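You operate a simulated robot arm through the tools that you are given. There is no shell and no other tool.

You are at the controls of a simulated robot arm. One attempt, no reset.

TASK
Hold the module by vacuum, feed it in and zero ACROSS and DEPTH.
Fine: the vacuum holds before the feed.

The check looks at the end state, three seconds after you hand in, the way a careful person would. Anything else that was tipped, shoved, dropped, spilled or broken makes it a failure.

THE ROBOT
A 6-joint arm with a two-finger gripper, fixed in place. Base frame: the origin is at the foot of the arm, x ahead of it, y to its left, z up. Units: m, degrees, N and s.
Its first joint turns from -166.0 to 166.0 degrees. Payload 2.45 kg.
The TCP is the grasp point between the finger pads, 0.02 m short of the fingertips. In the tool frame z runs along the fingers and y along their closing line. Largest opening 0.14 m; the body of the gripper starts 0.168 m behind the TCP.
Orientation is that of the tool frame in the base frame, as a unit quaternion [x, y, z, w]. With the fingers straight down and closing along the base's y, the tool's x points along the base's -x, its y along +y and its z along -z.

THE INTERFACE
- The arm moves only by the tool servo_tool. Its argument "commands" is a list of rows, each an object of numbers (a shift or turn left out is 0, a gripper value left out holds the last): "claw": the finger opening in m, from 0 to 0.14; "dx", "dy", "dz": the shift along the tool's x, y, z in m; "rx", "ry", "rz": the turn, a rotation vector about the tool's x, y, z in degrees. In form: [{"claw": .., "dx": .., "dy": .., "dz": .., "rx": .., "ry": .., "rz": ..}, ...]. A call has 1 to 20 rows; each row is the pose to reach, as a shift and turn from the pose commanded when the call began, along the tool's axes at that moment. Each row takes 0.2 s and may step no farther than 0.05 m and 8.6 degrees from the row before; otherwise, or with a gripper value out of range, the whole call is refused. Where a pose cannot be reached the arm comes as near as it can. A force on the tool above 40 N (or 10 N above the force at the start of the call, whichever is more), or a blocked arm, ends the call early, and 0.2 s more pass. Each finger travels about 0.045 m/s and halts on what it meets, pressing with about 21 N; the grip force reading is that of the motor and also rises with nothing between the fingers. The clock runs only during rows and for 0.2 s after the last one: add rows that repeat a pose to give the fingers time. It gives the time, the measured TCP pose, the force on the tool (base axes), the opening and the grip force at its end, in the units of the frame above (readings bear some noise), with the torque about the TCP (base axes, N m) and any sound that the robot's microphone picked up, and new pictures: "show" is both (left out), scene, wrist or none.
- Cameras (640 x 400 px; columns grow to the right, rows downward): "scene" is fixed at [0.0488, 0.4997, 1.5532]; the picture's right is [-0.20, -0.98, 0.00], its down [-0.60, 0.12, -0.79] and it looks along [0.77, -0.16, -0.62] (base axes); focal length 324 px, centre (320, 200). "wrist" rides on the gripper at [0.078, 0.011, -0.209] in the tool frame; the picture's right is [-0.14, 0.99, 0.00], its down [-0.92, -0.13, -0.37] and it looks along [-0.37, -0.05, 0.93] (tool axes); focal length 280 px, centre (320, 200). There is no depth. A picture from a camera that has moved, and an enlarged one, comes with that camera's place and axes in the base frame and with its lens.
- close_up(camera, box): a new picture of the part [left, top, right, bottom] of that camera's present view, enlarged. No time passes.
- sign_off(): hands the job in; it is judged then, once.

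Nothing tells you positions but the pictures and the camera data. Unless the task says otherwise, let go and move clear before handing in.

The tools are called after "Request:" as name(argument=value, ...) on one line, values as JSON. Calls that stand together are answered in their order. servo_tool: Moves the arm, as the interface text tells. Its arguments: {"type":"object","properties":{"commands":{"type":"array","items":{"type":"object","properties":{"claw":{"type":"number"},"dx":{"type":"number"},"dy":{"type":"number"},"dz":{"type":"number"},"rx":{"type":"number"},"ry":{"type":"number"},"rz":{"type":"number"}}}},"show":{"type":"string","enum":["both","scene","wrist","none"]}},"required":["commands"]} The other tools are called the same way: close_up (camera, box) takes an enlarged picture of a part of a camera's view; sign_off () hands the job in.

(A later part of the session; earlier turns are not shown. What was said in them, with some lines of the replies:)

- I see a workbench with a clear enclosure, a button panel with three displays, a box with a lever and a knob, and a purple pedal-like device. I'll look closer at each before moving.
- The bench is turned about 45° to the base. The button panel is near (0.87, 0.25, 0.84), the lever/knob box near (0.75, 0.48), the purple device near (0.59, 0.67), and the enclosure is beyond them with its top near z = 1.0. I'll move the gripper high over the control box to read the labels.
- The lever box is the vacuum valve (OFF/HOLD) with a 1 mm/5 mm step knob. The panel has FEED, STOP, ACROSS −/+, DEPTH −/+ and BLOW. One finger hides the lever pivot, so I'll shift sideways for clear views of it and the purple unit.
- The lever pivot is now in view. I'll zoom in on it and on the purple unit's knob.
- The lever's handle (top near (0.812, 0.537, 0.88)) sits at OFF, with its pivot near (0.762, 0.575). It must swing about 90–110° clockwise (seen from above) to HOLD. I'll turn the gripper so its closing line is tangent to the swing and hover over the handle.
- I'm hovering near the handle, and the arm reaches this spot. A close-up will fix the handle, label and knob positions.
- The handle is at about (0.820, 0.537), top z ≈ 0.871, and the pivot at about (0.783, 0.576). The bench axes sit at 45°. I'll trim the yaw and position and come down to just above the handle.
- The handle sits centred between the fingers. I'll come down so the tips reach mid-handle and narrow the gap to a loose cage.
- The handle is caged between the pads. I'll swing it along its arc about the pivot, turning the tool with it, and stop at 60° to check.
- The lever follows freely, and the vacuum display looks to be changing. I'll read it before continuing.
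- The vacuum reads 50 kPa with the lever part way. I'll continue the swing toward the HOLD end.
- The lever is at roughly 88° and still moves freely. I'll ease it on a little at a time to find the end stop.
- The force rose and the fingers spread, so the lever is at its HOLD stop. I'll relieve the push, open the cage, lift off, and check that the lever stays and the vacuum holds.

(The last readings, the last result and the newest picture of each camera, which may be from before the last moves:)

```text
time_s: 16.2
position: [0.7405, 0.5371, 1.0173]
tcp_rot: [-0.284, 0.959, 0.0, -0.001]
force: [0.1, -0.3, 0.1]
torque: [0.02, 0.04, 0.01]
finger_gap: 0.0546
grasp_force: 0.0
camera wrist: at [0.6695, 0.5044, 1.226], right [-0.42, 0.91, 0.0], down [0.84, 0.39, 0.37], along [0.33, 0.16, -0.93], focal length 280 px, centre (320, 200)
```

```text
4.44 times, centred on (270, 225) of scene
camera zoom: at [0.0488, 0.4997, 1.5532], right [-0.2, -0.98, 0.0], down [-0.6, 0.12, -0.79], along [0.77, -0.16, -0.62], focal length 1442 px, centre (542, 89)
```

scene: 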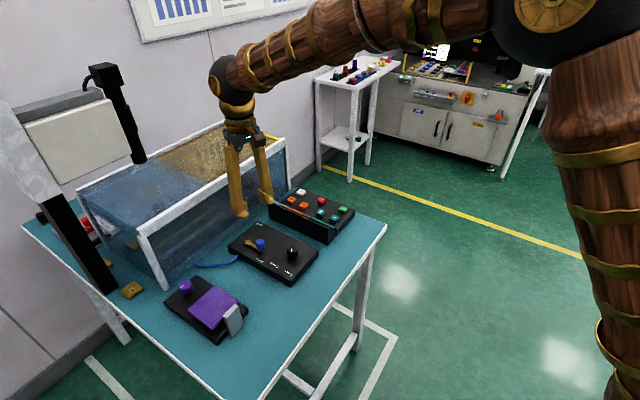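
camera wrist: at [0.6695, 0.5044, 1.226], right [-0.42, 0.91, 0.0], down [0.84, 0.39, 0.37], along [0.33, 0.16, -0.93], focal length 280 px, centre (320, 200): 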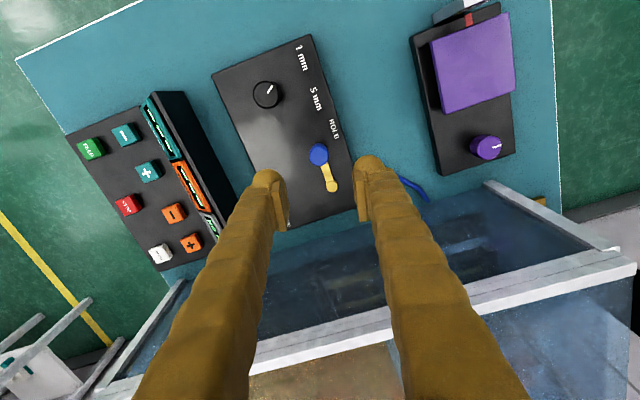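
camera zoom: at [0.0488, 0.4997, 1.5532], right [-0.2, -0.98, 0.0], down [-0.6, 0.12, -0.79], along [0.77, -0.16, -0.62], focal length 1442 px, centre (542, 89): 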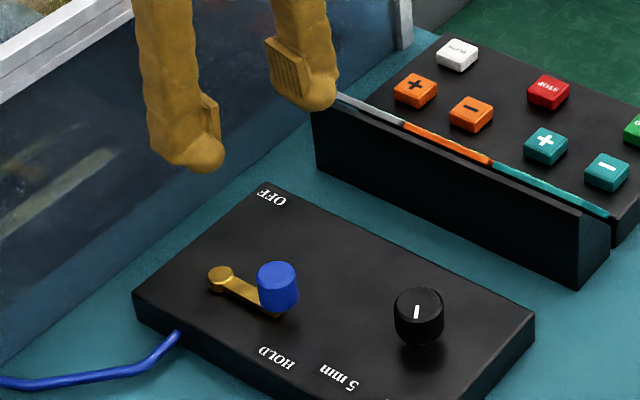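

The lever stays at HOLD. Next I'll move over to the panel with fingers closed, turned square to it, and read the vacuum display before feeding.

Request:
servo_tool(commands=[{"dx": 0.006, "dy": -0.035, "rz": -3, "claw": 0.0}, {"dx": 0.012, "dy": -0.07, "rz": -6, "claw": 0.0}, {"dx": 0.018, "dy": -0.105, "rz": -9}, {"dx": 0.024, "dy": -0.14, "rz": -12}, {"dx": 0.03, "dy": -0.175, "rz": -12}, {"dx": 0.036, "dy": -0.21, "rz": -12}, {"dx": 0.042, "dy": -0.245, "rz": -12}, {"dx": 0.048, "dy": -0.28, "rz": -12}, {"dx": 0.05, "dy": -0.312, "rz": -12}, {"dx": 0.05, "dy": -0.312, "rz": -12}])

Request:
close_up(camera="wrist", box=[300, 60, 500, 260])

```text
time_s: 18.4
position: [0.866, 0.2479, 1.0181]
tcp_rot: [-0.382, 0.924, 0.0, 0.0]
force: [0.2, 1.0, -0.1]
torque: [-0.01, 0.02, 0.02]
finger_gap: 0.0002
grasp_force: 20.5
camera wrist: at [0.8036, 0.1997, 1.2262], right [-0.6, 0.8, 0.0], down [0.74, 0.56, 0.37], along [0.29, 0.22, -0.93], focal length 280 px, centre (320, 200)
```

scene: 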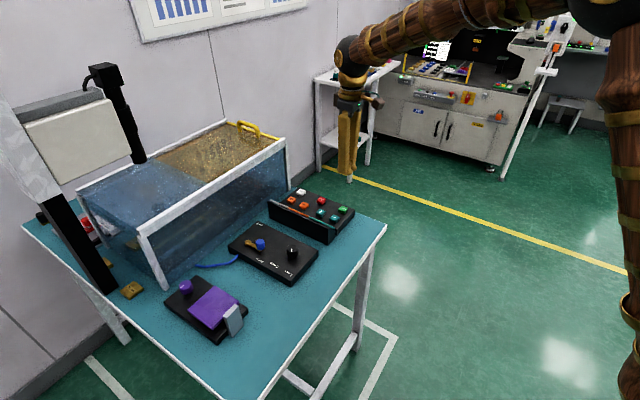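
wrist: 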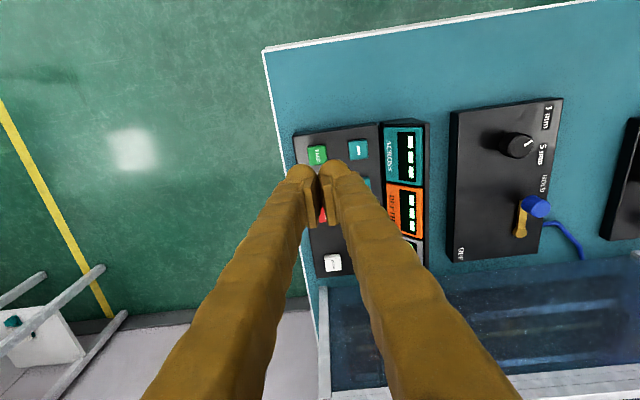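

```text
2.00 times, centred on (400, 160) of wrist
camera zoom: at [0.8036, 0.1997, 1.2262], right [-0.6, 0.8, 0.0], down [0.74, 0.56, 0.37], along [0.29, 0.22, -0.93], focal length 561 px, centre (160, 280)
```

zoom: 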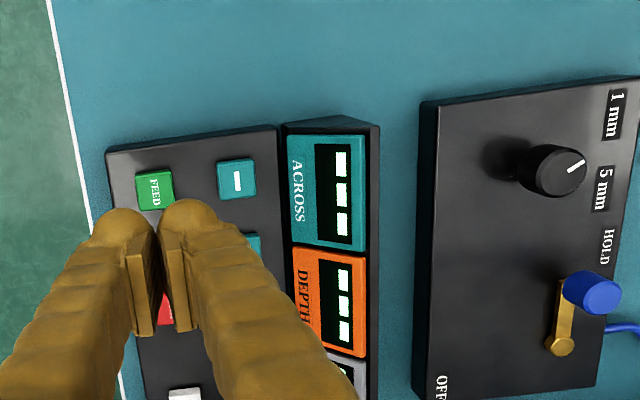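

I'm near FEED (about (0.875, 0.250), top z ≈ 0.838). A finger hides the vacuum display, so I'll slide sideways to read it first.

Request:
servo_tool(commands=[{"dy": -0.04}, {"dy": -0.08}, {"dy": -0.1}, {"dy": -0.1}], show="wrist")

Request:
close_up(camera="wrist", box=[360, 120, 540, 290])

```text
time_s: 19.4
position: [0.9374, 0.1788, 1.0166]
tcp_rot: [-0.383, 0.924, -0.001, 0.0]
force: [-0.2, 0.1, -0.4]
torque: [-0.03, 0.0, 0.02]
finger_gap: 0.0001
grasp_force: 20.6
camera wrist: at [0.8747, 0.1308, 1.2257], right [-0.6, 0.8, 0.0], down [0.74, 0.56, 0.37], along [0.29, 0.22, -0.93], focal length 280 px, centre (320, 200)
```

wrist: 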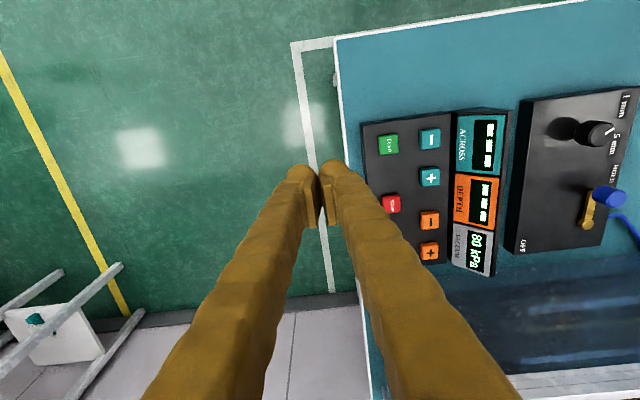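

```text
2.35 times, centred on (450, 205) of wrist
camera zoom: at [0.8747, 0.1308, 1.2257], right [-0.6, 0.8, 0.0], down [0.74, 0.56, 0.37], along [0.29, 0.22, -0.93], focal length 660 px, centre (14, 188)
```

zoom: 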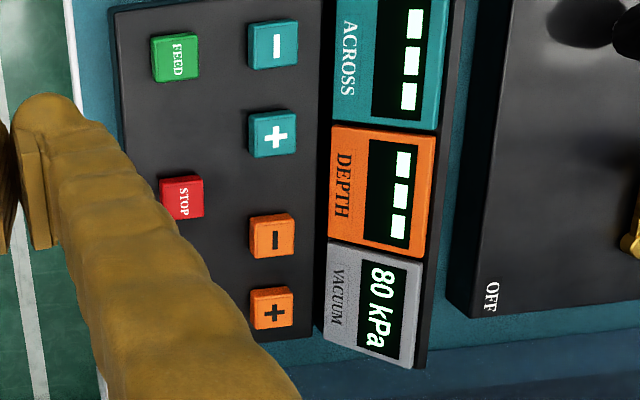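

The vacuum is steady at 80 kPa and the module readouts are blank, so it's time to feed. I'll move above FEED and stop just short of the button to check alignment.

Request:
servo_tool(commands=[{"dx": -0.003, "dy": 0.04}, {"dx": -0.007, "dy": 0.08}, {"dx": -0.007, "dy": 0.094, "dz": 0.03}, {"dx": -0.007, "dy": 0.094, "dz": 0.07}, {"dx": -0.007, "dy": 0.094, "dz": 0.11}, {"dx": -0.007, "dy": 0.094, "dz": 0.136}, {"dx": -0.007, "dy": 0.094, "dz": 0.136}])

Request:
close_up(camera="wrist", box=[230, 90, 430, 250])

Request:
close_up(camera="scene", box=[290, 160, 400, 250])

```text
time_s: 21.0
position: [0.8786, 0.2502, 0.882]
tcp_rot: [-0.383, 0.924, 0.0, 0.0]
force: [0.4, -0.4, 0.7]
torque: [-0.02, 0.0, 0.02]
finger_gap: 0.0
grasp_force: 21.1
camera wrist: at [0.8152, 0.2026, 1.091], right [-0.6, 0.8, 0.0], down [0.74, 0.56, 0.37], along [0.29, 0.22, -0.93], focal length 280 px, centre (320, 200)
```

scene: 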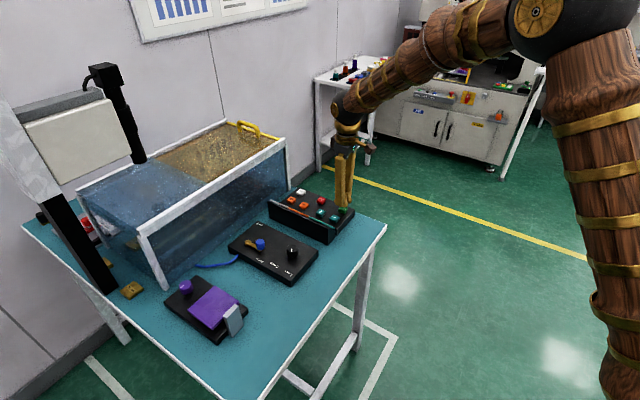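
wrist: 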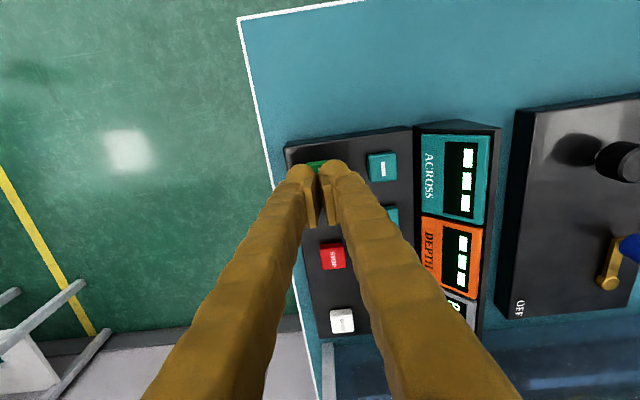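

```text
2.50 times, centred on (330, 170) of wrist
camera zoom: at [0.8152, 0.2026, 1.091], right [-0.6, 0.8, 0.0], down [0.74, 0.56, 0.37], along [0.29, 0.22, -0.93], focal length 701 px, centre (295, 275)
```

zoom: 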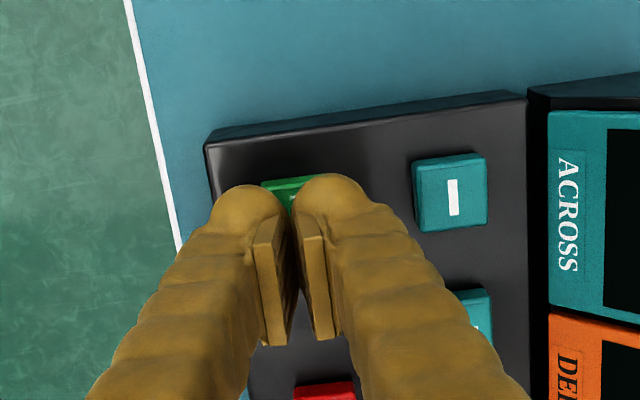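

```text
4.44 times, centred on (345, 205) of scene
camera zoom: at [0.0488, 0.4997, 1.5532], right [-0.2, -0.98, 0.0], down [-0.6, 0.12, -0.79], along [0.77, -0.16, -0.62], focal length 1442 px, centre (209, 178)
```

zoom: 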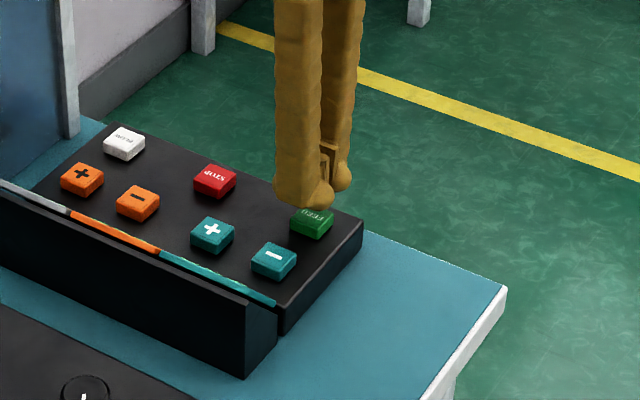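

The fingertips are centred over FEED, about 24 mm above it. I'll press gently, back off, and look.

Request:
servo_tool(commands=[{"dz": 0.01}, {"dz": 0.018}, {"dz": 0.024}, {"dz": 0.028}, {"dz": 0.031}])

Request:
close_up(camera="wrist", box=[230, 90, 530, 300])

Request:
close_up(camera="scene", box=[290, 160, 400, 250])

```text
time_s: 22.2
position: [0.8767, 0.2508, 0.8508]
tcp_rot: [-0.383, 0.924, 0.0, 0.002]
force: [-8.0, -1.7, 32.0]
torque: [-0.05, 0.18, 0.05]
finger_gap: 0.006
grasp_force: 29.3
heard: click
camera wrist: at [0.814, 0.2025, 1.0597], right [-0.6, 0.8, 0.0], down [0.74, 0.56, 0.37], along [0.3, 0.22, -0.93], focal length 280 px, centre (320, 200)
```

scene: 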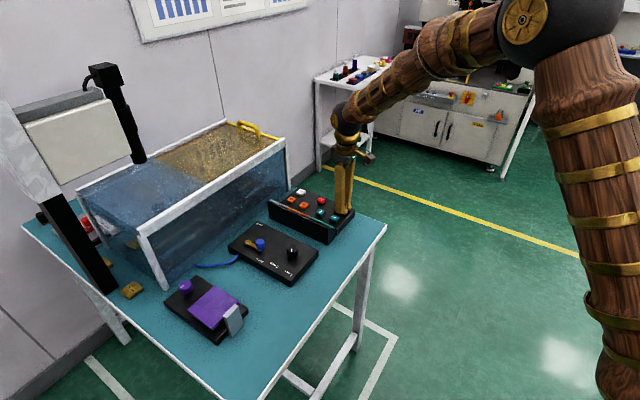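
wrist: 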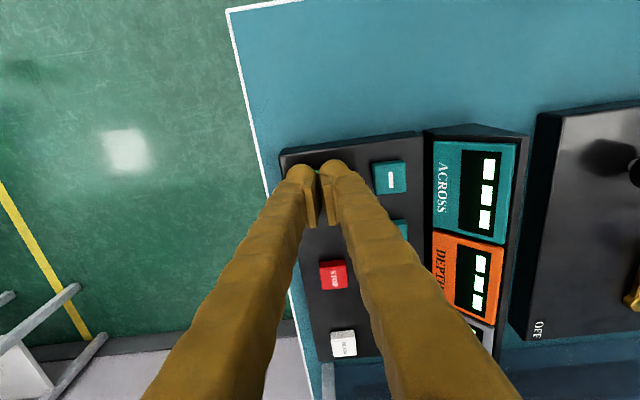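

```text
1.90 times, centred on (380, 195) of wrist
camera zoom: at [0.814, 0.2025, 1.0597], right [-0.6, 0.8, 0.0], down [0.74, 0.56, 0.37], along [0.3, 0.22, -0.93], focal length 534 px, centre (206, 210)
```

zoom: 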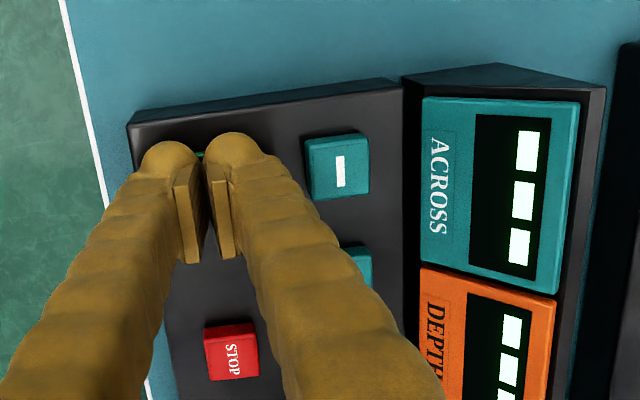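

```text
4.44 times, centred on (345, 205) of scene
camera zoom: at [0.0488, 0.4997, 1.5532], right [-0.2, -0.98, 0.0], down [-0.6, 0.12, -0.79], along [0.77, -0.16, -0.62], focal length 1442 px, centre (209, 178)
```

zoom: 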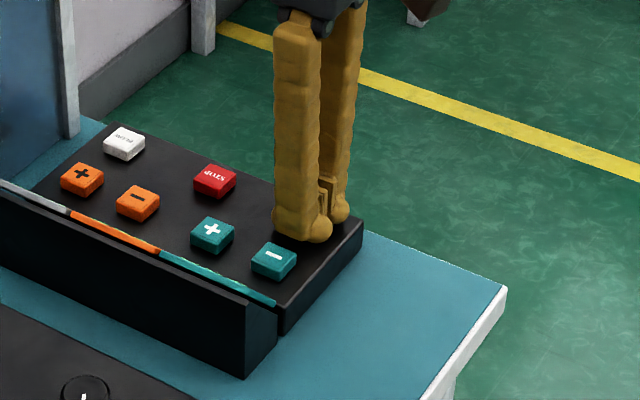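

A click was heard. I'll lift off and go back to the viewing spot to watch the displays.

Request:
servo_tool(commands=[{"dz": -0.01}, {"dz": -0.04}, {"dz": -0.08}, {"dy": -0.02, "dz": -0.12}, {"dy": -0.05, "dz": -0.16}, {"dy": -0.09, "dz": -0.166}, {"dy": -0.1, "dz": -0.166}])

Request:
close_up(camera="wrist", box=[360, 100, 540, 290])

Request:
close_up(camera="scene", box=[60, 60, 300, 300])

```text
time_s: 23.8
position: [0.9492, 0.181, 1.0161]
tcp_rot: [-0.383, 0.924, 0.0, 0.0]
force: [0.0, -0.2, 0.6]
torque: [-0.02, -0.01, 0.0]
finger_gap: 0.0001
grasp_force: 29.8
camera wrist: at [0.8857, 0.1337, 1.2248], right [-0.6, 0.8, 0.0], down [0.74, 0.56, 0.37], along [0.29, 0.22, -0.93], focal length 280 px, centre (320, 200)
```

scene: 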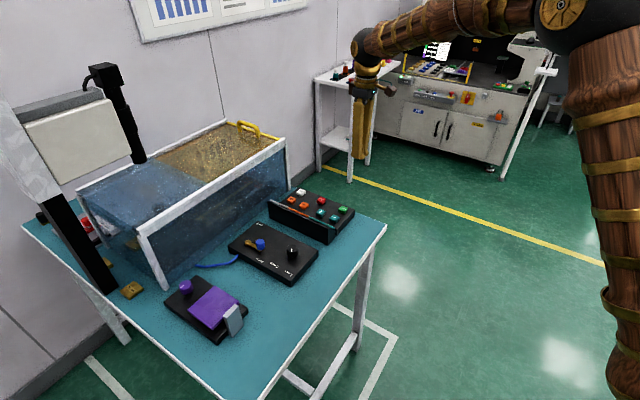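
wrist: 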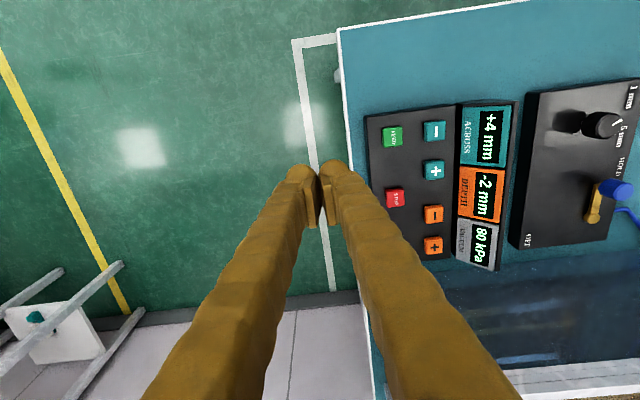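

```text
2.11 times, centred on (450, 195) of wrist
camera zoom: at [0.8857, 0.1337, 1.2248], right [-0.6, 0.8, 0.0], down [0.74, 0.56, 0.37], along [0.29, 0.22, -0.93], focal length 590 px, centre (46, 210)
```

zoom: 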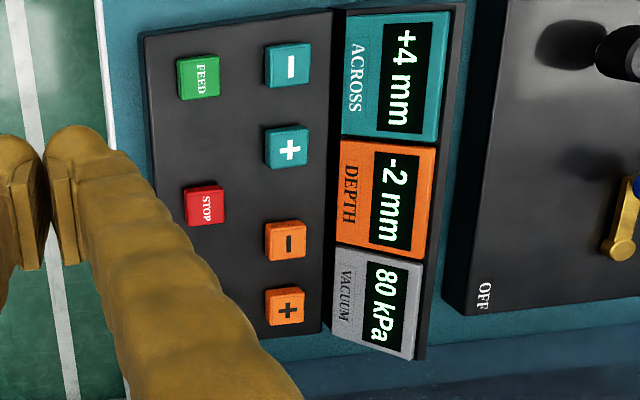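

```text
1.67 times, centred on (180, 180) of scene
camera zoom: at [0.0488, 0.4997, 1.5532], right [-0.2, -0.98, 0.0], down [-0.6, 0.12, -0.79], along [0.77, -0.16, -0.62], focal length 541 px, centre (553, 233)
```

zoom: 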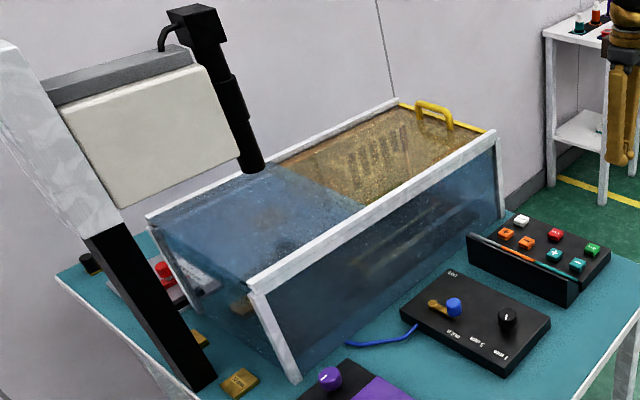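

After the feed ACROSS reads +4 mm and DEPTH −2 mm with vacuum at 80 kPa, and the step knob points to 1 mm. I'll go to the teal "−" button, offset slightly away from the display housing.

Request:
servo_tool(commands=[{"dx": 0.001, "dy": 0.04}, {"dx": 0.002, "dy": 0.08}, {"dx": 0.0025, "dy": 0.12}, {"dx": 0.0025, "dy": 0.1536, "dz": 0.01}, {"dx": 0.0025, "dy": 0.1536, "dz": 0.05}, {"dx": 0.0025, "dy": 0.1536, "dz": 0.09}, {"dx": 0.0025, "dy": 0.1536, "dz": 0.134}, {"dx": 0.0025, "dy": 0.1536, "dz": 0.134}])

Request:
close_up(camera="wrist", box=[230, 90, 430, 250])

Request:
close_up(camera="scene", box=[290, 160, 400, 250])

```text
time_s: 25.6
position: [0.8374, 0.288, 0.883]
tcp_rot: [-0.383, 0.924, 0.0, 0.0]
force: [0.6, 0.5, 0.0]
torque: [-0.01, -0.02, 0.01]
finger_gap: 0.0
grasp_force: 29.0
camera wrist: at [0.7749, 0.2401, 1.0912], right [-0.6, 0.8, 0.0], down [0.74, 0.56, 0.37], along [0.29, 0.22, -0.93], focal length 280 px, centre (320, 200)
```

scene: 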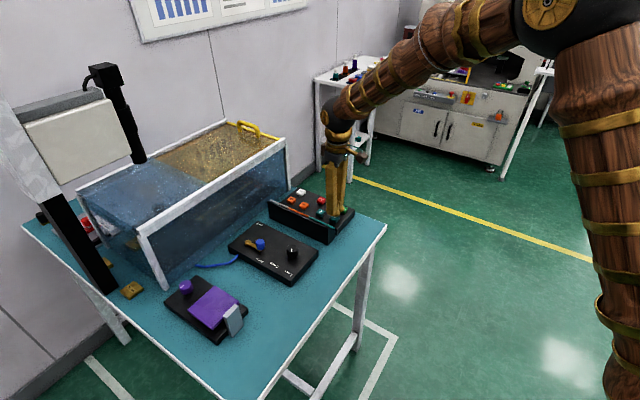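
wrist: 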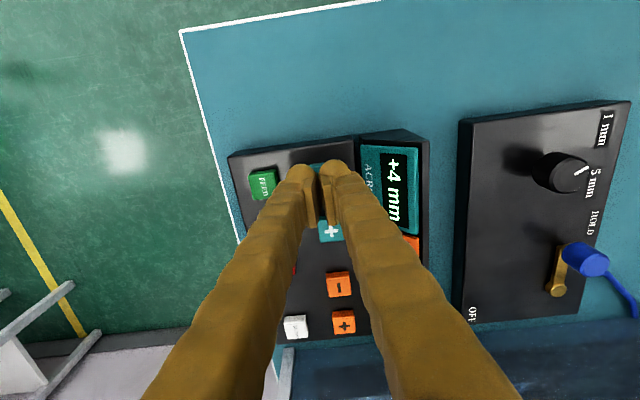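

```text
2.50 times, centred on (330, 170) of wrist
camera zoom: at [0.7749, 0.2401, 1.0912], right [-0.6, 0.8, 0.0], down [0.74, 0.56, 0.37], along [0.29, 0.22, -0.93], focal length 701 px, centre (295, 275)
```

zoom: 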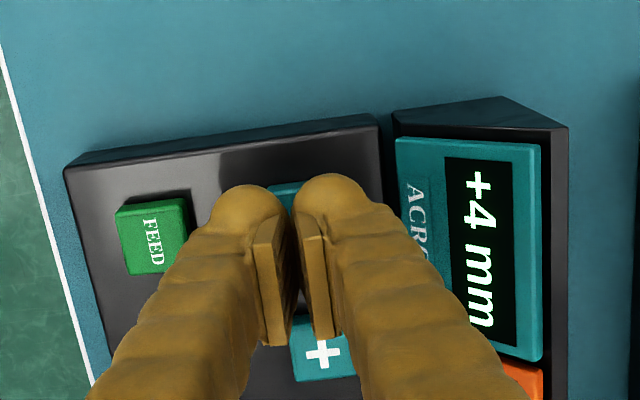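

```text
4.44 times, centred on (345, 205) of scene
camera zoom: at [0.0488, 0.4997, 1.5532], right [-0.2, -0.98, 0.0], down [-0.6, 0.12, -0.79], along [0.77, -0.16, -0.62], focal length 1442 px, centre (209, 178)
```

zoom: 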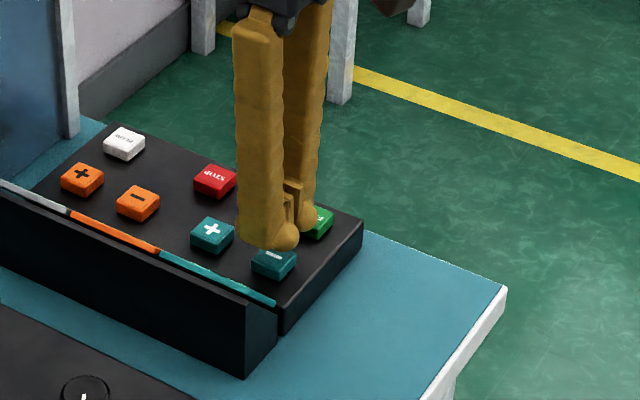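

The tips are aligned over the teal "−" with clearance to its neighbours, and the ACROSS display is readable from here. I'll press once lightly, release, and check the change.

Request:
servo_tool(commands=[{"dz": 0.012}, {"dz": 0.02}, {"dz": 0.025}, {"dz": 0.028}, {"dz": 0.02}, {"dz": 0.005}], show="wrist")

Request:
close_up(camera="wrist", box=[230, 90, 430, 250])

```text
time_s: 27.0
position: [0.8377, 0.2869, 0.8768]
tcp_rot: [-0.382, 0.924, 0.0, 0.0]
force: [-0.4, -0.2, 0.1]
torque: [-0.03, 0.0, 0.0]
finger_gap: 0.0
grasp_force: 29.5
heard: click
camera wrist: at [0.7748, 0.2394, 1.0851], right [-0.6, 0.8, 0.0], down [0.74, 0.56, 0.37], along [0.29, 0.22, -0.93], focal length 280 px, centre (320, 200)
```

wrist: 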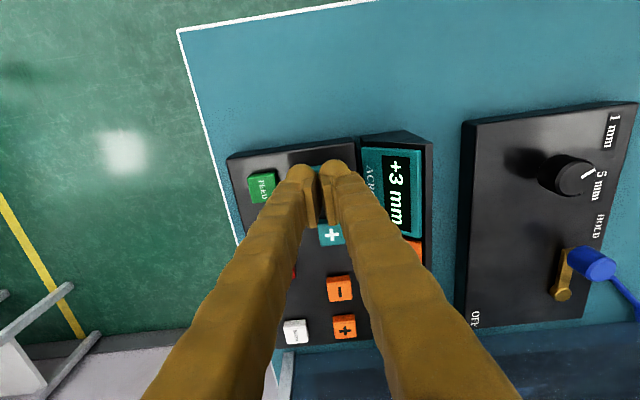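

```text
2.50 times, centred on (330, 170) of wrist
camera zoom: at [0.7748, 0.2394, 1.0851], right [-0.6, 0.8, 0.0], down [0.74, 0.56, 0.37], along [0.29, 0.22, -0.93], focal length 701 px, centre (295, 275)
```

zoom: 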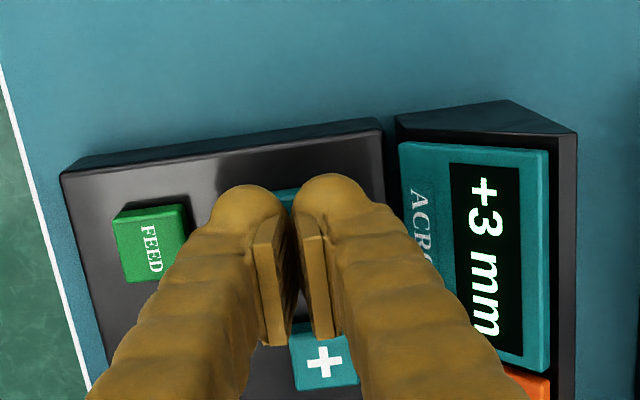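

One click took ACROSS from +4 to +3, so each press is 1 mm. I'll press twice more and check.

Request:
servo_tool(commands=[{"dz": 0.012}, {"dz": 0.02}, {"dz": 0.023}, {"dz": 0.015}, {"dz": 0.003}, {"dz": 0.003}, {"dz": 0.012}, {"dz": 0.02}, {"dz": 0.023}, {"dz": 0.015}, {"dz": 0.0}], show="wrist")

Request:
close_up(camera="wrist", box=[230, 90, 430, 250])

```text
time_s: 29.4
position: [0.8369, 0.2868, 0.8761]
tcp_rot: [-0.382, 0.924, 0.0, 0.0]
force: [-0.2, 0.5, 0.3]
torque: [0.04, -0.03, -0.01]
finger_gap: 0.0002
grasp_force: 29.3
heard: click, click
camera wrist: at [0.7738, 0.239, 1.0842], right [-0.6, 0.8, 0.0], down [0.74, 0.56, 0.37], along [0.29, 0.22, -0.93], focal length 280 px, centre (320, 200)
```

wrist: 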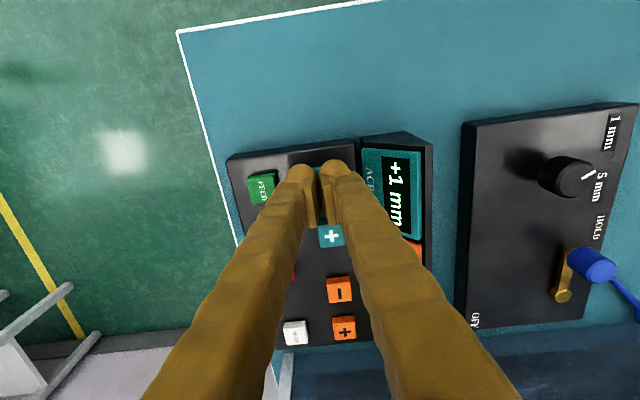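

```text
2.50 times, centred on (330, 170) of wrist
camera zoom: at [0.7738, 0.239, 1.0842], right [-0.6, 0.8, 0.0], down [0.74, 0.56, 0.37], along [0.29, 0.22, -0.93], focal length 701 px, centre (295, 275)
```

zoom: 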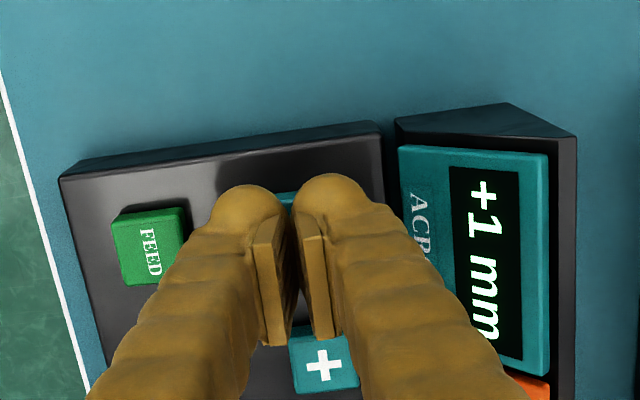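

ACROSS now reads +1 mm after two clicks. One more press should zero it.

Request:
servo_tool(commands=[{"dz": 0.012}, {"dz": 0.02}, {"dz": 0.023}, {"dz": 0.015}, {"dz": 0.0}], show="wrist")

Request:
close_up(camera="wrist", box=[230, 90, 430, 250])

```text
time_s: 30.6
position: [0.8377, 0.2877, 0.8756]
tcp_rot: [-0.383, 0.924, 0.0, 0.001]
force: [-0.3, 0.4, 0.2]
torque: [-0.01, 0.0, 0.02]
finger_gap: 0.0004
grasp_force: 29.9
heard: click
camera wrist: at [0.7756, 0.2393, 1.0847], right [-0.6, 0.8, 0.0], down [0.74, 0.56, 0.37], along [0.29, 0.22, -0.93], focal length 280 px, centre (320, 200)
```

wrist: 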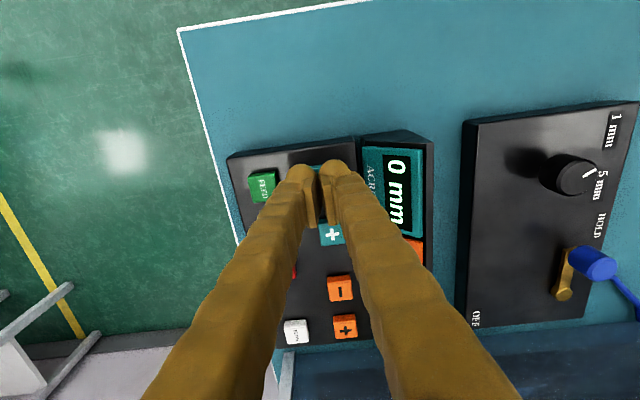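

```text
2.50 times, centred on (330, 170) of wrist
camera zoom: at [0.7756, 0.2393, 1.0847], right [-0.6, 0.8, 0.0], down [0.74, 0.56, 0.37], along [0.29, 0.22, -0.93], focal length 701 px, centre (295, 275)
```

zoom: 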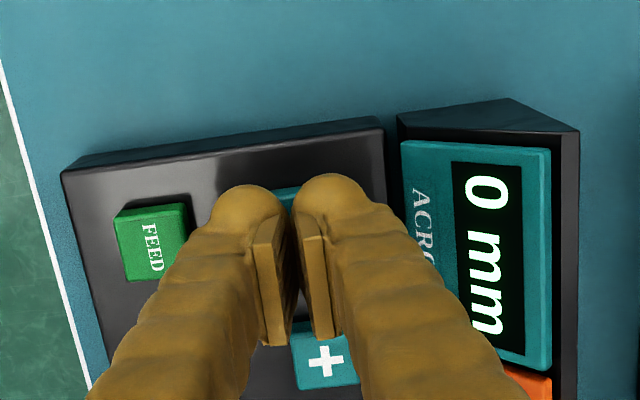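

ACROSS is at 0. The orange "+" (about (0.964, 0.419)) lies beyond vertical reach at about 1.05 m radius, so I'll lift, tilt the tool about 25° so the fingers point outward along the panel, and hover above it.

Request:
servo_tool(commands=[{"dz": -0.04}, {"dz": -0.08}, {"dz": -0.12}, {"dx": -0.03, "dz": -0.12, "ry": -7}, {"dx": -0.06, "dz": -0.12, "ry": -14}, {"dx": -0.1, "dz": -0.12, "ry": -20}, {"dx": -0.14, "dy": -0.001, "dz": -0.12, "ry": -25}, {"dx": -0.17, "dy": -0.001, "dz": -0.11, "ry": -25}, {"dx": -0.185, "dy": -0.001, "dz": -0.1, "ry": -25}, {"dx": -0.185, "dy": -0.001, "dz": -0.1, "ry": -25}])

Request:
close_up(camera="wrist", box=[220, 60, 480, 240])

Request:
close_up(camera="scene", box=[250, 130, 380, 250])

```text
time_s: 32.8
position: [0.9684, 0.416, 0.9769]
tcp_rot: [-0.373, 0.902, 0.083, 0.2]
force: [0.0, -0.6, 0.2]
torque: [-0.01, -0.02, -0.04]
finger_gap: 0.0001
grasp_force: 29.7
camera wrist: at [0.8478, 0.3106, 1.1331], right [-0.61, 0.79, 0.06], down [0.57, 0.39, 0.72], along [0.55, 0.48, -0.69], focal length 280 px, centre (320, 200)
```

scene: 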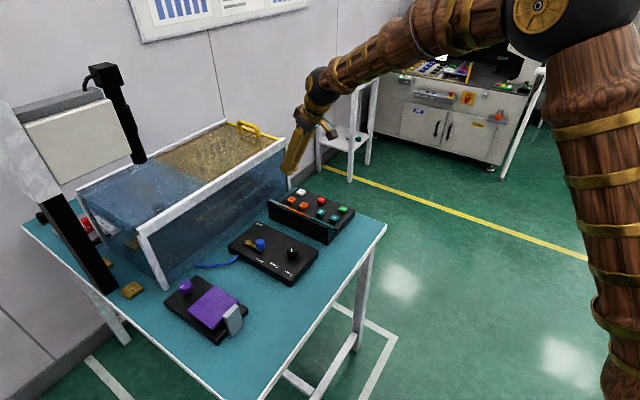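
wrist: 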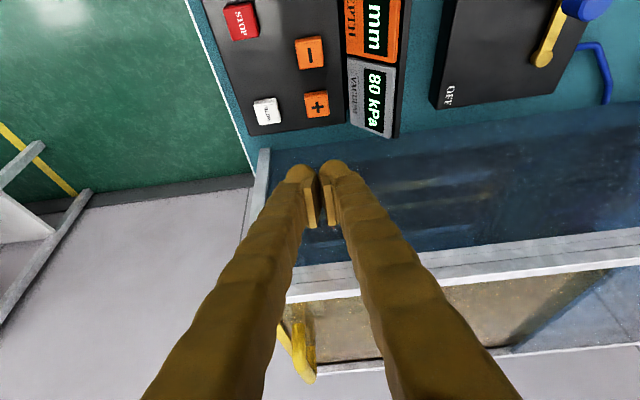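

```text
2.22 times, centred on (350, 150) of wrist
camera zoom: at [0.8478, 0.3106, 1.1331], right [-0.61, 0.79, 0.06], down [0.57, 0.39, 0.72], along [0.55, 0.48, -0.69], focal length 623 px, centre (253, 311)
```

zoom: 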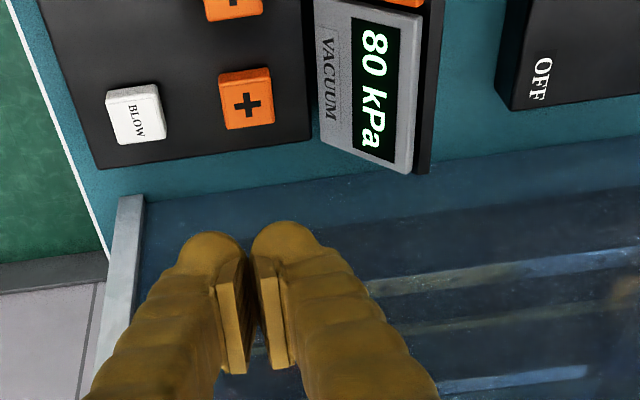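

```text
3.33 times, centred on (315, 190) of scene
camera zoom: at [0.0488, 0.4997, 1.5532], right [-0.2, -0.98, 0.0], down [-0.6, 0.12, -0.79], along [0.77, -0.16, -0.62], focal length 1081 px, centre (337, 233)
```

zoom: 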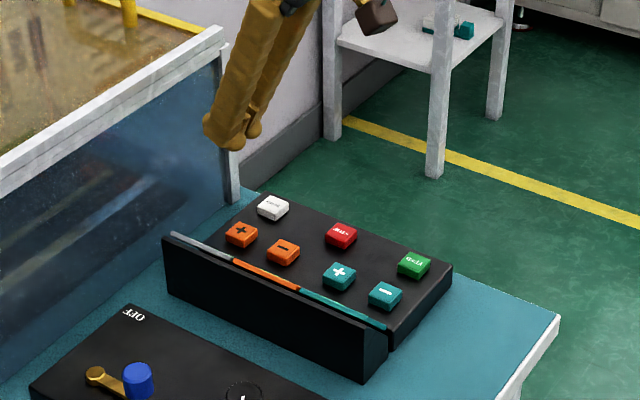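

The arm reaches the tilted pose, and the vacuum still reads 80 kPa. I'll descend vertically, which combines tool x and z while tilted, to just above the orange "+".

Request:
servo_tool(commands=[{"dx": 0.012, "dz": 0.031}, {"dx": 0.026, "dz": 0.062}, {"dx": 0.0365, "dz": 0.0855}, {"dx": 0.0385, "dz": 0.09}, {"dx": 0.0385, "dz": 0.09}])

Request:
close_up(camera="wrist", box=[220, 60, 480, 240])

Request:
close_up(camera="scene", box=[260, 160, 350, 230])

```text
time_s: 34.0
position: [0.9699, 0.4178, 0.8791]
tcp_rot: [-0.373, 0.902, 0.082, 0.201]
force: [-0.4, 0.9, 0.8]
torque: [-0.01, -0.01, 0.02]
finger_gap: 0.0
grasp_force: 28.8
camera wrist: at [0.85, 0.3133, 1.0343], right [-0.61, 0.79, 0.06], down [0.57, 0.39, 0.72], along [0.55, 0.48, -0.69], focal length 280 px, centre (320, 200)
```

scene: 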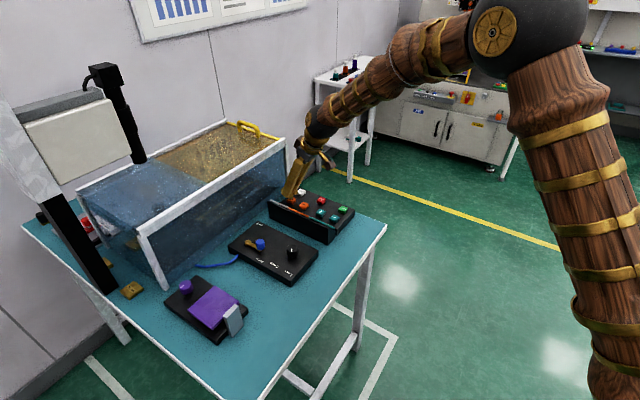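
wrist: 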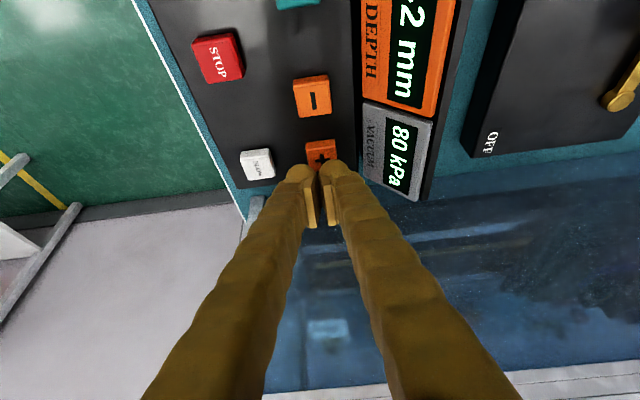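

```text
2.22 times, centred on (350, 150) of wrist
camera zoom: at [0.85, 0.3133, 1.0343], right [-0.61, 0.79, 0.06], down [0.57, 0.39, 0.72], along [0.55, 0.48, -0.69], focal length 623 px, centre (253, 311)
```

zoom: 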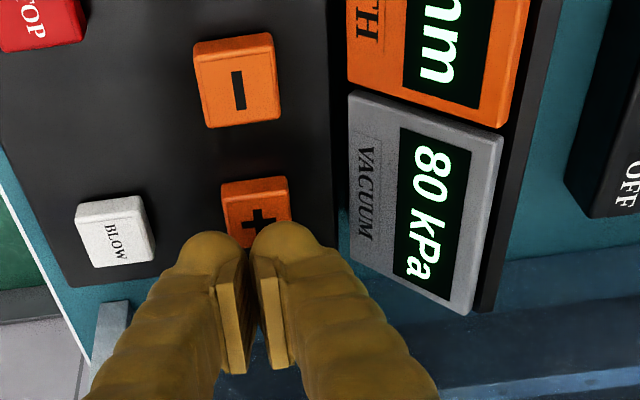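

```text
5.71 times, centred on (305, 195) of scene
camera zoom: at [0.0488, 0.4997, 1.5532], right [-0.2, -0.98, 0.0], down [-0.6, 0.12, -0.79], along [0.77, -0.16, -0.62], focal length 1854 px, centre (406, 229)
```

zoom: 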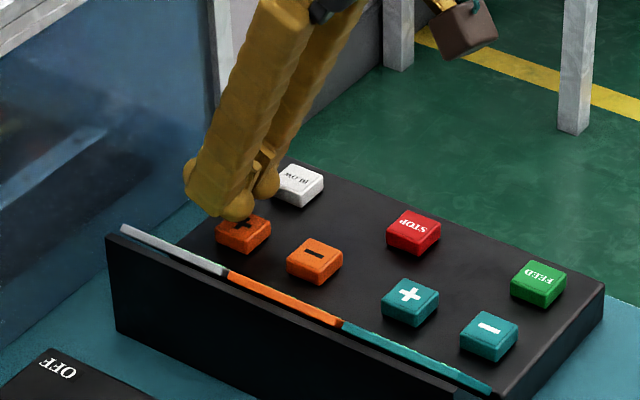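

The tips hover a couple of centimetres above the orange "+", with DEPTH reading −2 mm and vacuum 80 kPa in view. I'll press down in small vertical steps until it clicks.

Request:
servo_tool(commands=[{"dx": 0.0042, "dz": 0.0091}, {"dx": 0.0068, "dz": 0.0145}, {"dx": 0.008, "dz": 0.0172}], show="wrist")

Request:
close_up(camera="wrist", box=[220, 60, 480, 240])

Request:
close_up(camera="scene", box=[260, 160, 350, 230])

```text
time_s: 34.8
position: [0.9714, 0.4187, 0.8604]
tcp_rot: [-0.373, 0.902, 0.083, 0.2]
force: [-1.0, 0.1, 4.7]
torque: [-0.01, 0.08, -0.01]
finger_gap: 0.006
grasp_force: 29.1
heard: click
camera wrist: at [0.8516, 0.3133, 1.0161], right [-0.61, 0.79, 0.06], down [0.57, 0.39, 0.72], along [0.55, 0.48, -0.69], focal length 280 px, centre (320, 200)
```

wrist: 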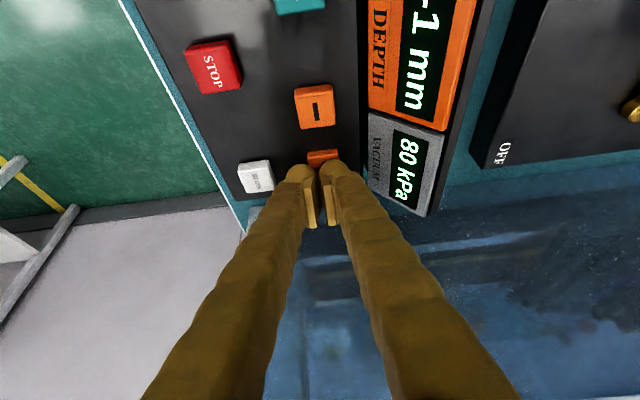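

```text
2.22 times, centred on (350, 150) of wrist
camera zoom: at [0.8516, 0.3133, 1.0161], right [-0.61, 0.79, 0.06], down [0.57, 0.39, 0.72], along [0.55, 0.48, -0.69], focal length 623 px, centre (253, 311)
```

zoom: 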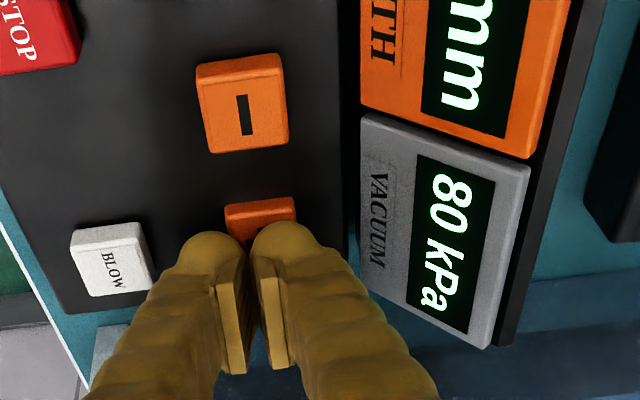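

```text
5.71 times, centred on (305, 195) of scene
camera zoom: at [0.0488, 0.4997, 1.5532], right [-0.2, -0.98, 0.0], down [-0.6, 0.12, -0.79], along [0.77, -0.16, -0.62], focal length 1854 px, centre (406, 229)
```

zoom: 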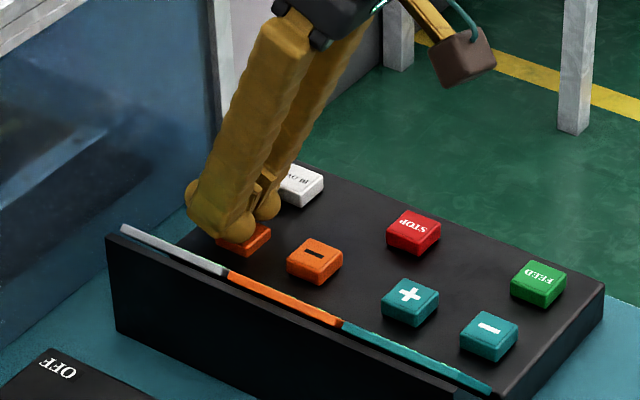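

It clicked at under 5 N and DEPTH now reads −1 mm. I'll release fully and press once more the same way, then lift.

Request:
servo_tool(commands=[{"dx": -0.0034, "dz": -0.0073}, {"dx": -0.0063, "dz": -0.0136}, {"dx": -0.0063, "dz": -0.0136}, {"dx": -0.0025, "dz": -0.0054}, {"dx": 0.0, "dz": 0.0}, {"dx": -0.0034, "dz": -0.0073}, {"dx": -0.0085, "dz": -0.0181}], show="wrist")

Request:
close_up(camera="wrist", box=[280, 0, 500, 220])

```text
time_s: 36.4
position: [0.971, 0.4185, 0.8792]
tcp_rot: [-0.374, 0.902, 0.083, 0.2]
force: [0.4, 0.2, 0.8]
torque: [0.01, 0.0, -0.01]
finger_gap: 0.0
grasp_force: 29.4
heard: click
camera wrist: at [0.8514, 0.3127, 1.035], right [-0.61, 0.79, 0.06], down [0.57, 0.39, 0.72], along [0.55, 0.48, -0.69], focal length 280 px, centre (320, 200)
```

wrist: 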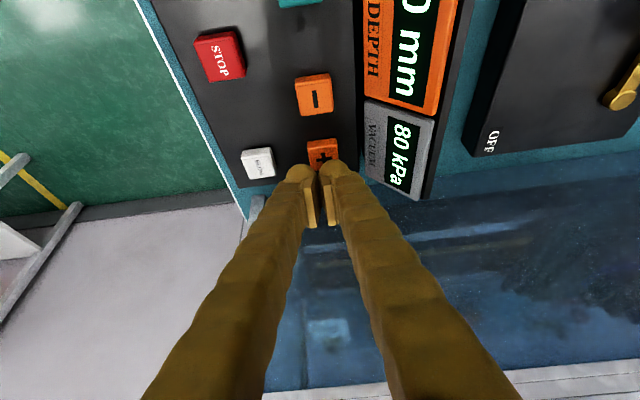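

```text
1.82 times, centred on (390, 110) of wrist
camera zoom: at [0.8514, 0.3127, 1.035], right [-0.61, 0.79, 0.06], down [0.57, 0.39, 0.72], along [0.55, 0.48, -0.69], focal length 510 px, centre (193, 364)
```

zoom: 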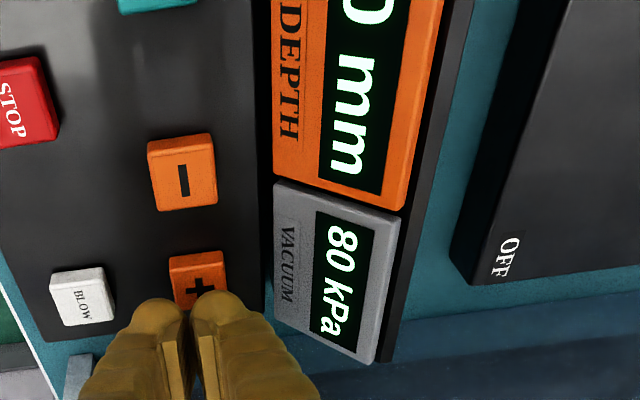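

DEPTH reads 0 mm. I'll lift straight up, return to the viewing spot with the tool upright, and check all three displays.

Request:
servo_tool(commands=[{"dx": -0.0169, "dz": -0.0363}, {"dx": -0.0338, "dz": -0.0725}, {"dx": -0.0507, "dz": -0.1088}, {"dx": -0.0225, "dy": -0.025, "dz": -0.122, "ry": 4.2}, {"dx": 0.0057, "dy": -0.05, "dz": -0.1351, "ry": 8.4}, {"dx": 0.034, "dy": -0.075, "dz": -0.1483, "ry": 12.6}, {"dx": 0.0622, "dy": -0.1, "dz": -0.1615, "ry": 16.8}, {"dx": 0.0905, "dy": -0.125, "dz": -0.1746, "ry": 21}, {"dx": 0.1187, "dy": -0.15, "dz": -0.1878, "ry": 25}, {"dx": 0.1187, "dy": -0.15, "dz": -0.1878, "ry": 25}])

Request:
close_up(camera="wrist", box=[360, 100, 540, 290])

Request:
close_up(camera="scene", box=[60, 60, 400, 350])

```text
time_s: 38.6
position: [0.9448, 0.1814, 0.9988]
tcp_rot: [-0.383, 0.924, 0.0, 0.0]
force: [-0.2, 0.3, 0.4]
torque: [0.02, 0.02, 0.01]
finger_gap: 0.0001
grasp_force: 28.9
camera wrist: at [0.8816, 0.1332, 1.2075], right [-0.6, 0.8, 0.0], down [0.74, 0.56, 0.37], along [0.29, 0.22, -0.93], focal length 280 px, centre (320, 200)
```

scene: 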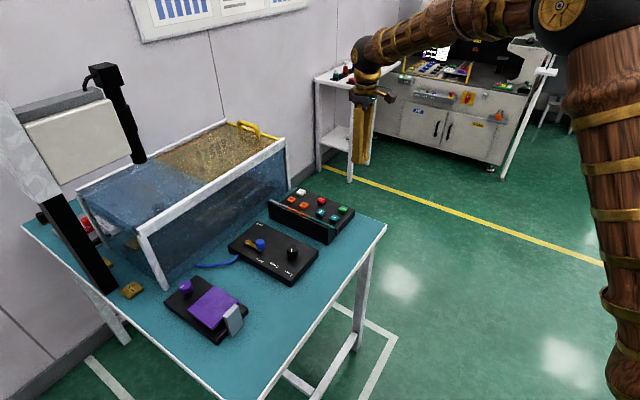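
wrist: 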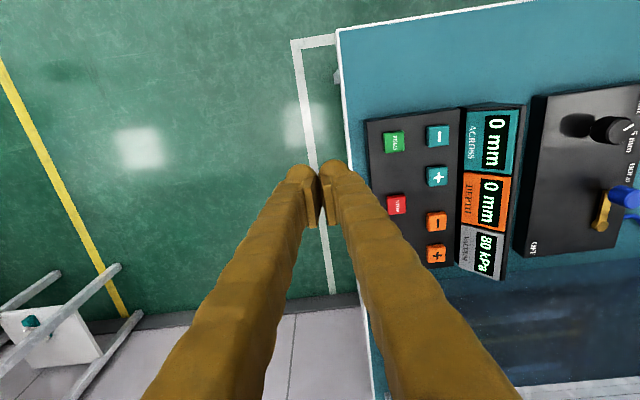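

```text
2.11 times, centred on (450, 195) of wrist
camera zoom: at [0.8816, 0.1332, 1.2075], right [-0.6, 0.8, 0.0], down [0.74, 0.56, 0.37], along [0.29, 0.22, -0.93], focal length 590 px, centre (46, 210)
```

zoom: 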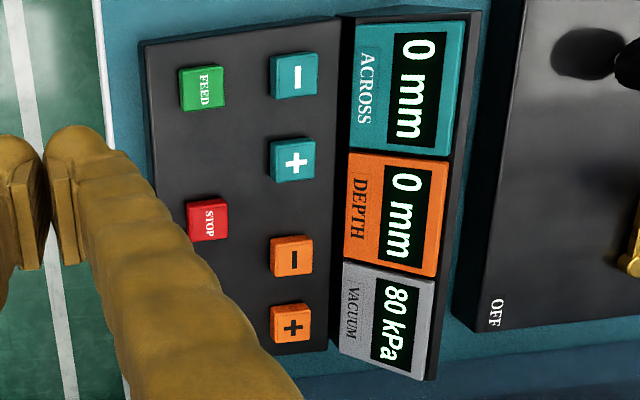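

```text
1.38 times, centred on (230, 205) of scene
camera zoom: at [0.0488, 0.4997, 1.5532], right [-0.2, -0.98, 0.0], down [-0.6, 0.12, -0.79], along [0.77, -0.16, -0.62], focal length 447 px, centre (444, 193)
```

zoom: 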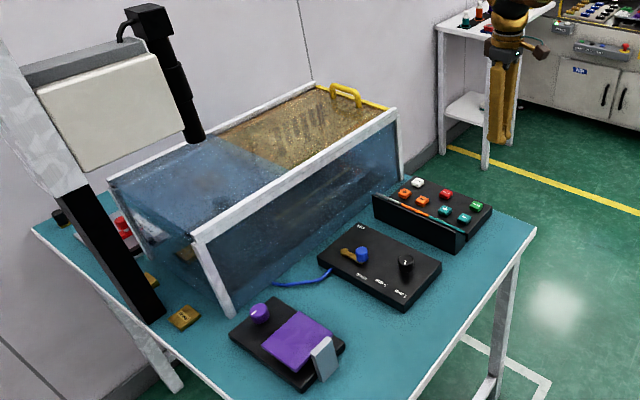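

ACROSS 0 mm, DEPTH 0 mm, vacuum 80 kPa. Before handing in I'll wait a few seconds in place to be sure nothing drifts.

Request:
servo_tool(commands=[{"claw": 0.0}, {}, {}, {}, {}, {}, {}, {}, {}, {}, {}, {}, {}, {}, {}, {}, {}, {}], show="wrist")

Request:
close_up(camera="wrist", box=[360, 100, 540, 290])

Request:
close_up(camera="scene", box=[225, 175, 345, 290])

```text
time_s: 42.4
position: [0.9432, 0.1812, 0.9998]
tcp_rot: [-0.383, 0.924, 0.0, 0.0]
force: [-0.1, -0.2, -0.6]
torque: [-0.01, 0.02, 0.03]
finger_gap: 0.0
grasp_force: 28.7
camera wrist: at [0.8815, 0.1334, 1.2073], right [-0.6, 0.8, 0.0], down [0.74, 0.56, 0.37], along [0.29, 0.22, -0.93], focal length 280 px, centre (320, 200)
```

wrist: 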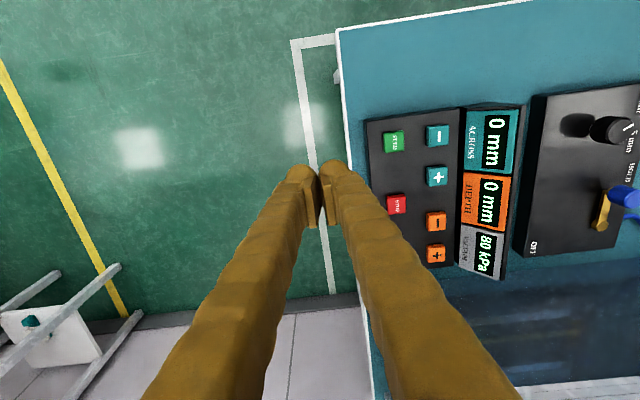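

```text
2.11 times, centred on (450, 195) of wrist
camera zoom: at [0.8815, 0.1334, 1.2073], right [-0.6, 0.8, 0.0], down [0.74, 0.56, 0.37], along [0.29, 0.22, -0.93], focal length 590 px, centre (46, 210)
```

zoom: 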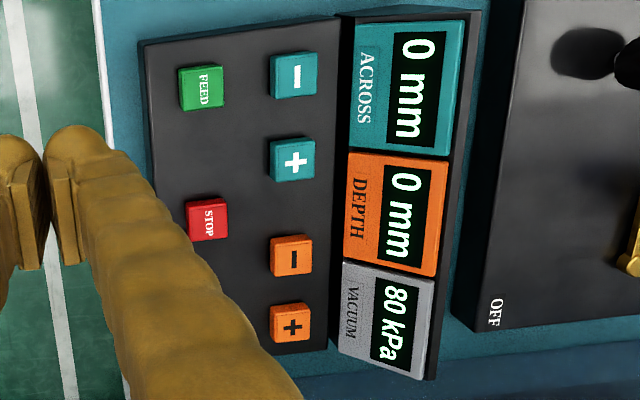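

```text
3.48 times, centred on (285, 232) of scene
camera zoom: at [0.0488, 0.4997, 1.5532], right [-0.2, -0.98, 0.0], down [-0.6, 0.12, -0.79], along [0.77, -0.16, -0.62], focal length 1128 px, centre (442, 87)
```

zoom: 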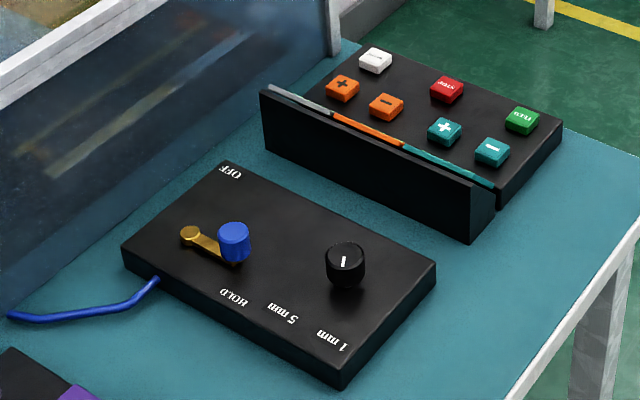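

The readings are stable: ACROSS 0 mm, DEPTH 0 mm, vacuum 80 kPa. The lever is at HOLD, the gripper is clear, and nothing else was disturbed, so I'm handing in.

Request:
sign_off()

```text
The job is handed in.
```

The module is held by vacuum and fed in, and both readouts are zeroed: ACROSS 0 mm, DEPTH 0 mm, vacuum 80 kPa. They stayed steady over a wait of almost 4 s before I handed in.

- **Vacuum first:** I swung the lever from OFF to its HOLD stop. The display read 80 kPa before I pressed FEED.
- **Feed:** After one press of FEED, ACROSS read +4 mm and DEPTH −2 mm.
- **Zeroing:** With the step knob left at 1 mm, four presses of ACROSS − and two of DEPTH + brought both to zero.

I did not touch STOP, BLOW, the step knob or the purple unit. The gripper is clear of the bench, and I saw nothing tipped or moved. I went by the displays and did not see the module itself inside the enclosure.
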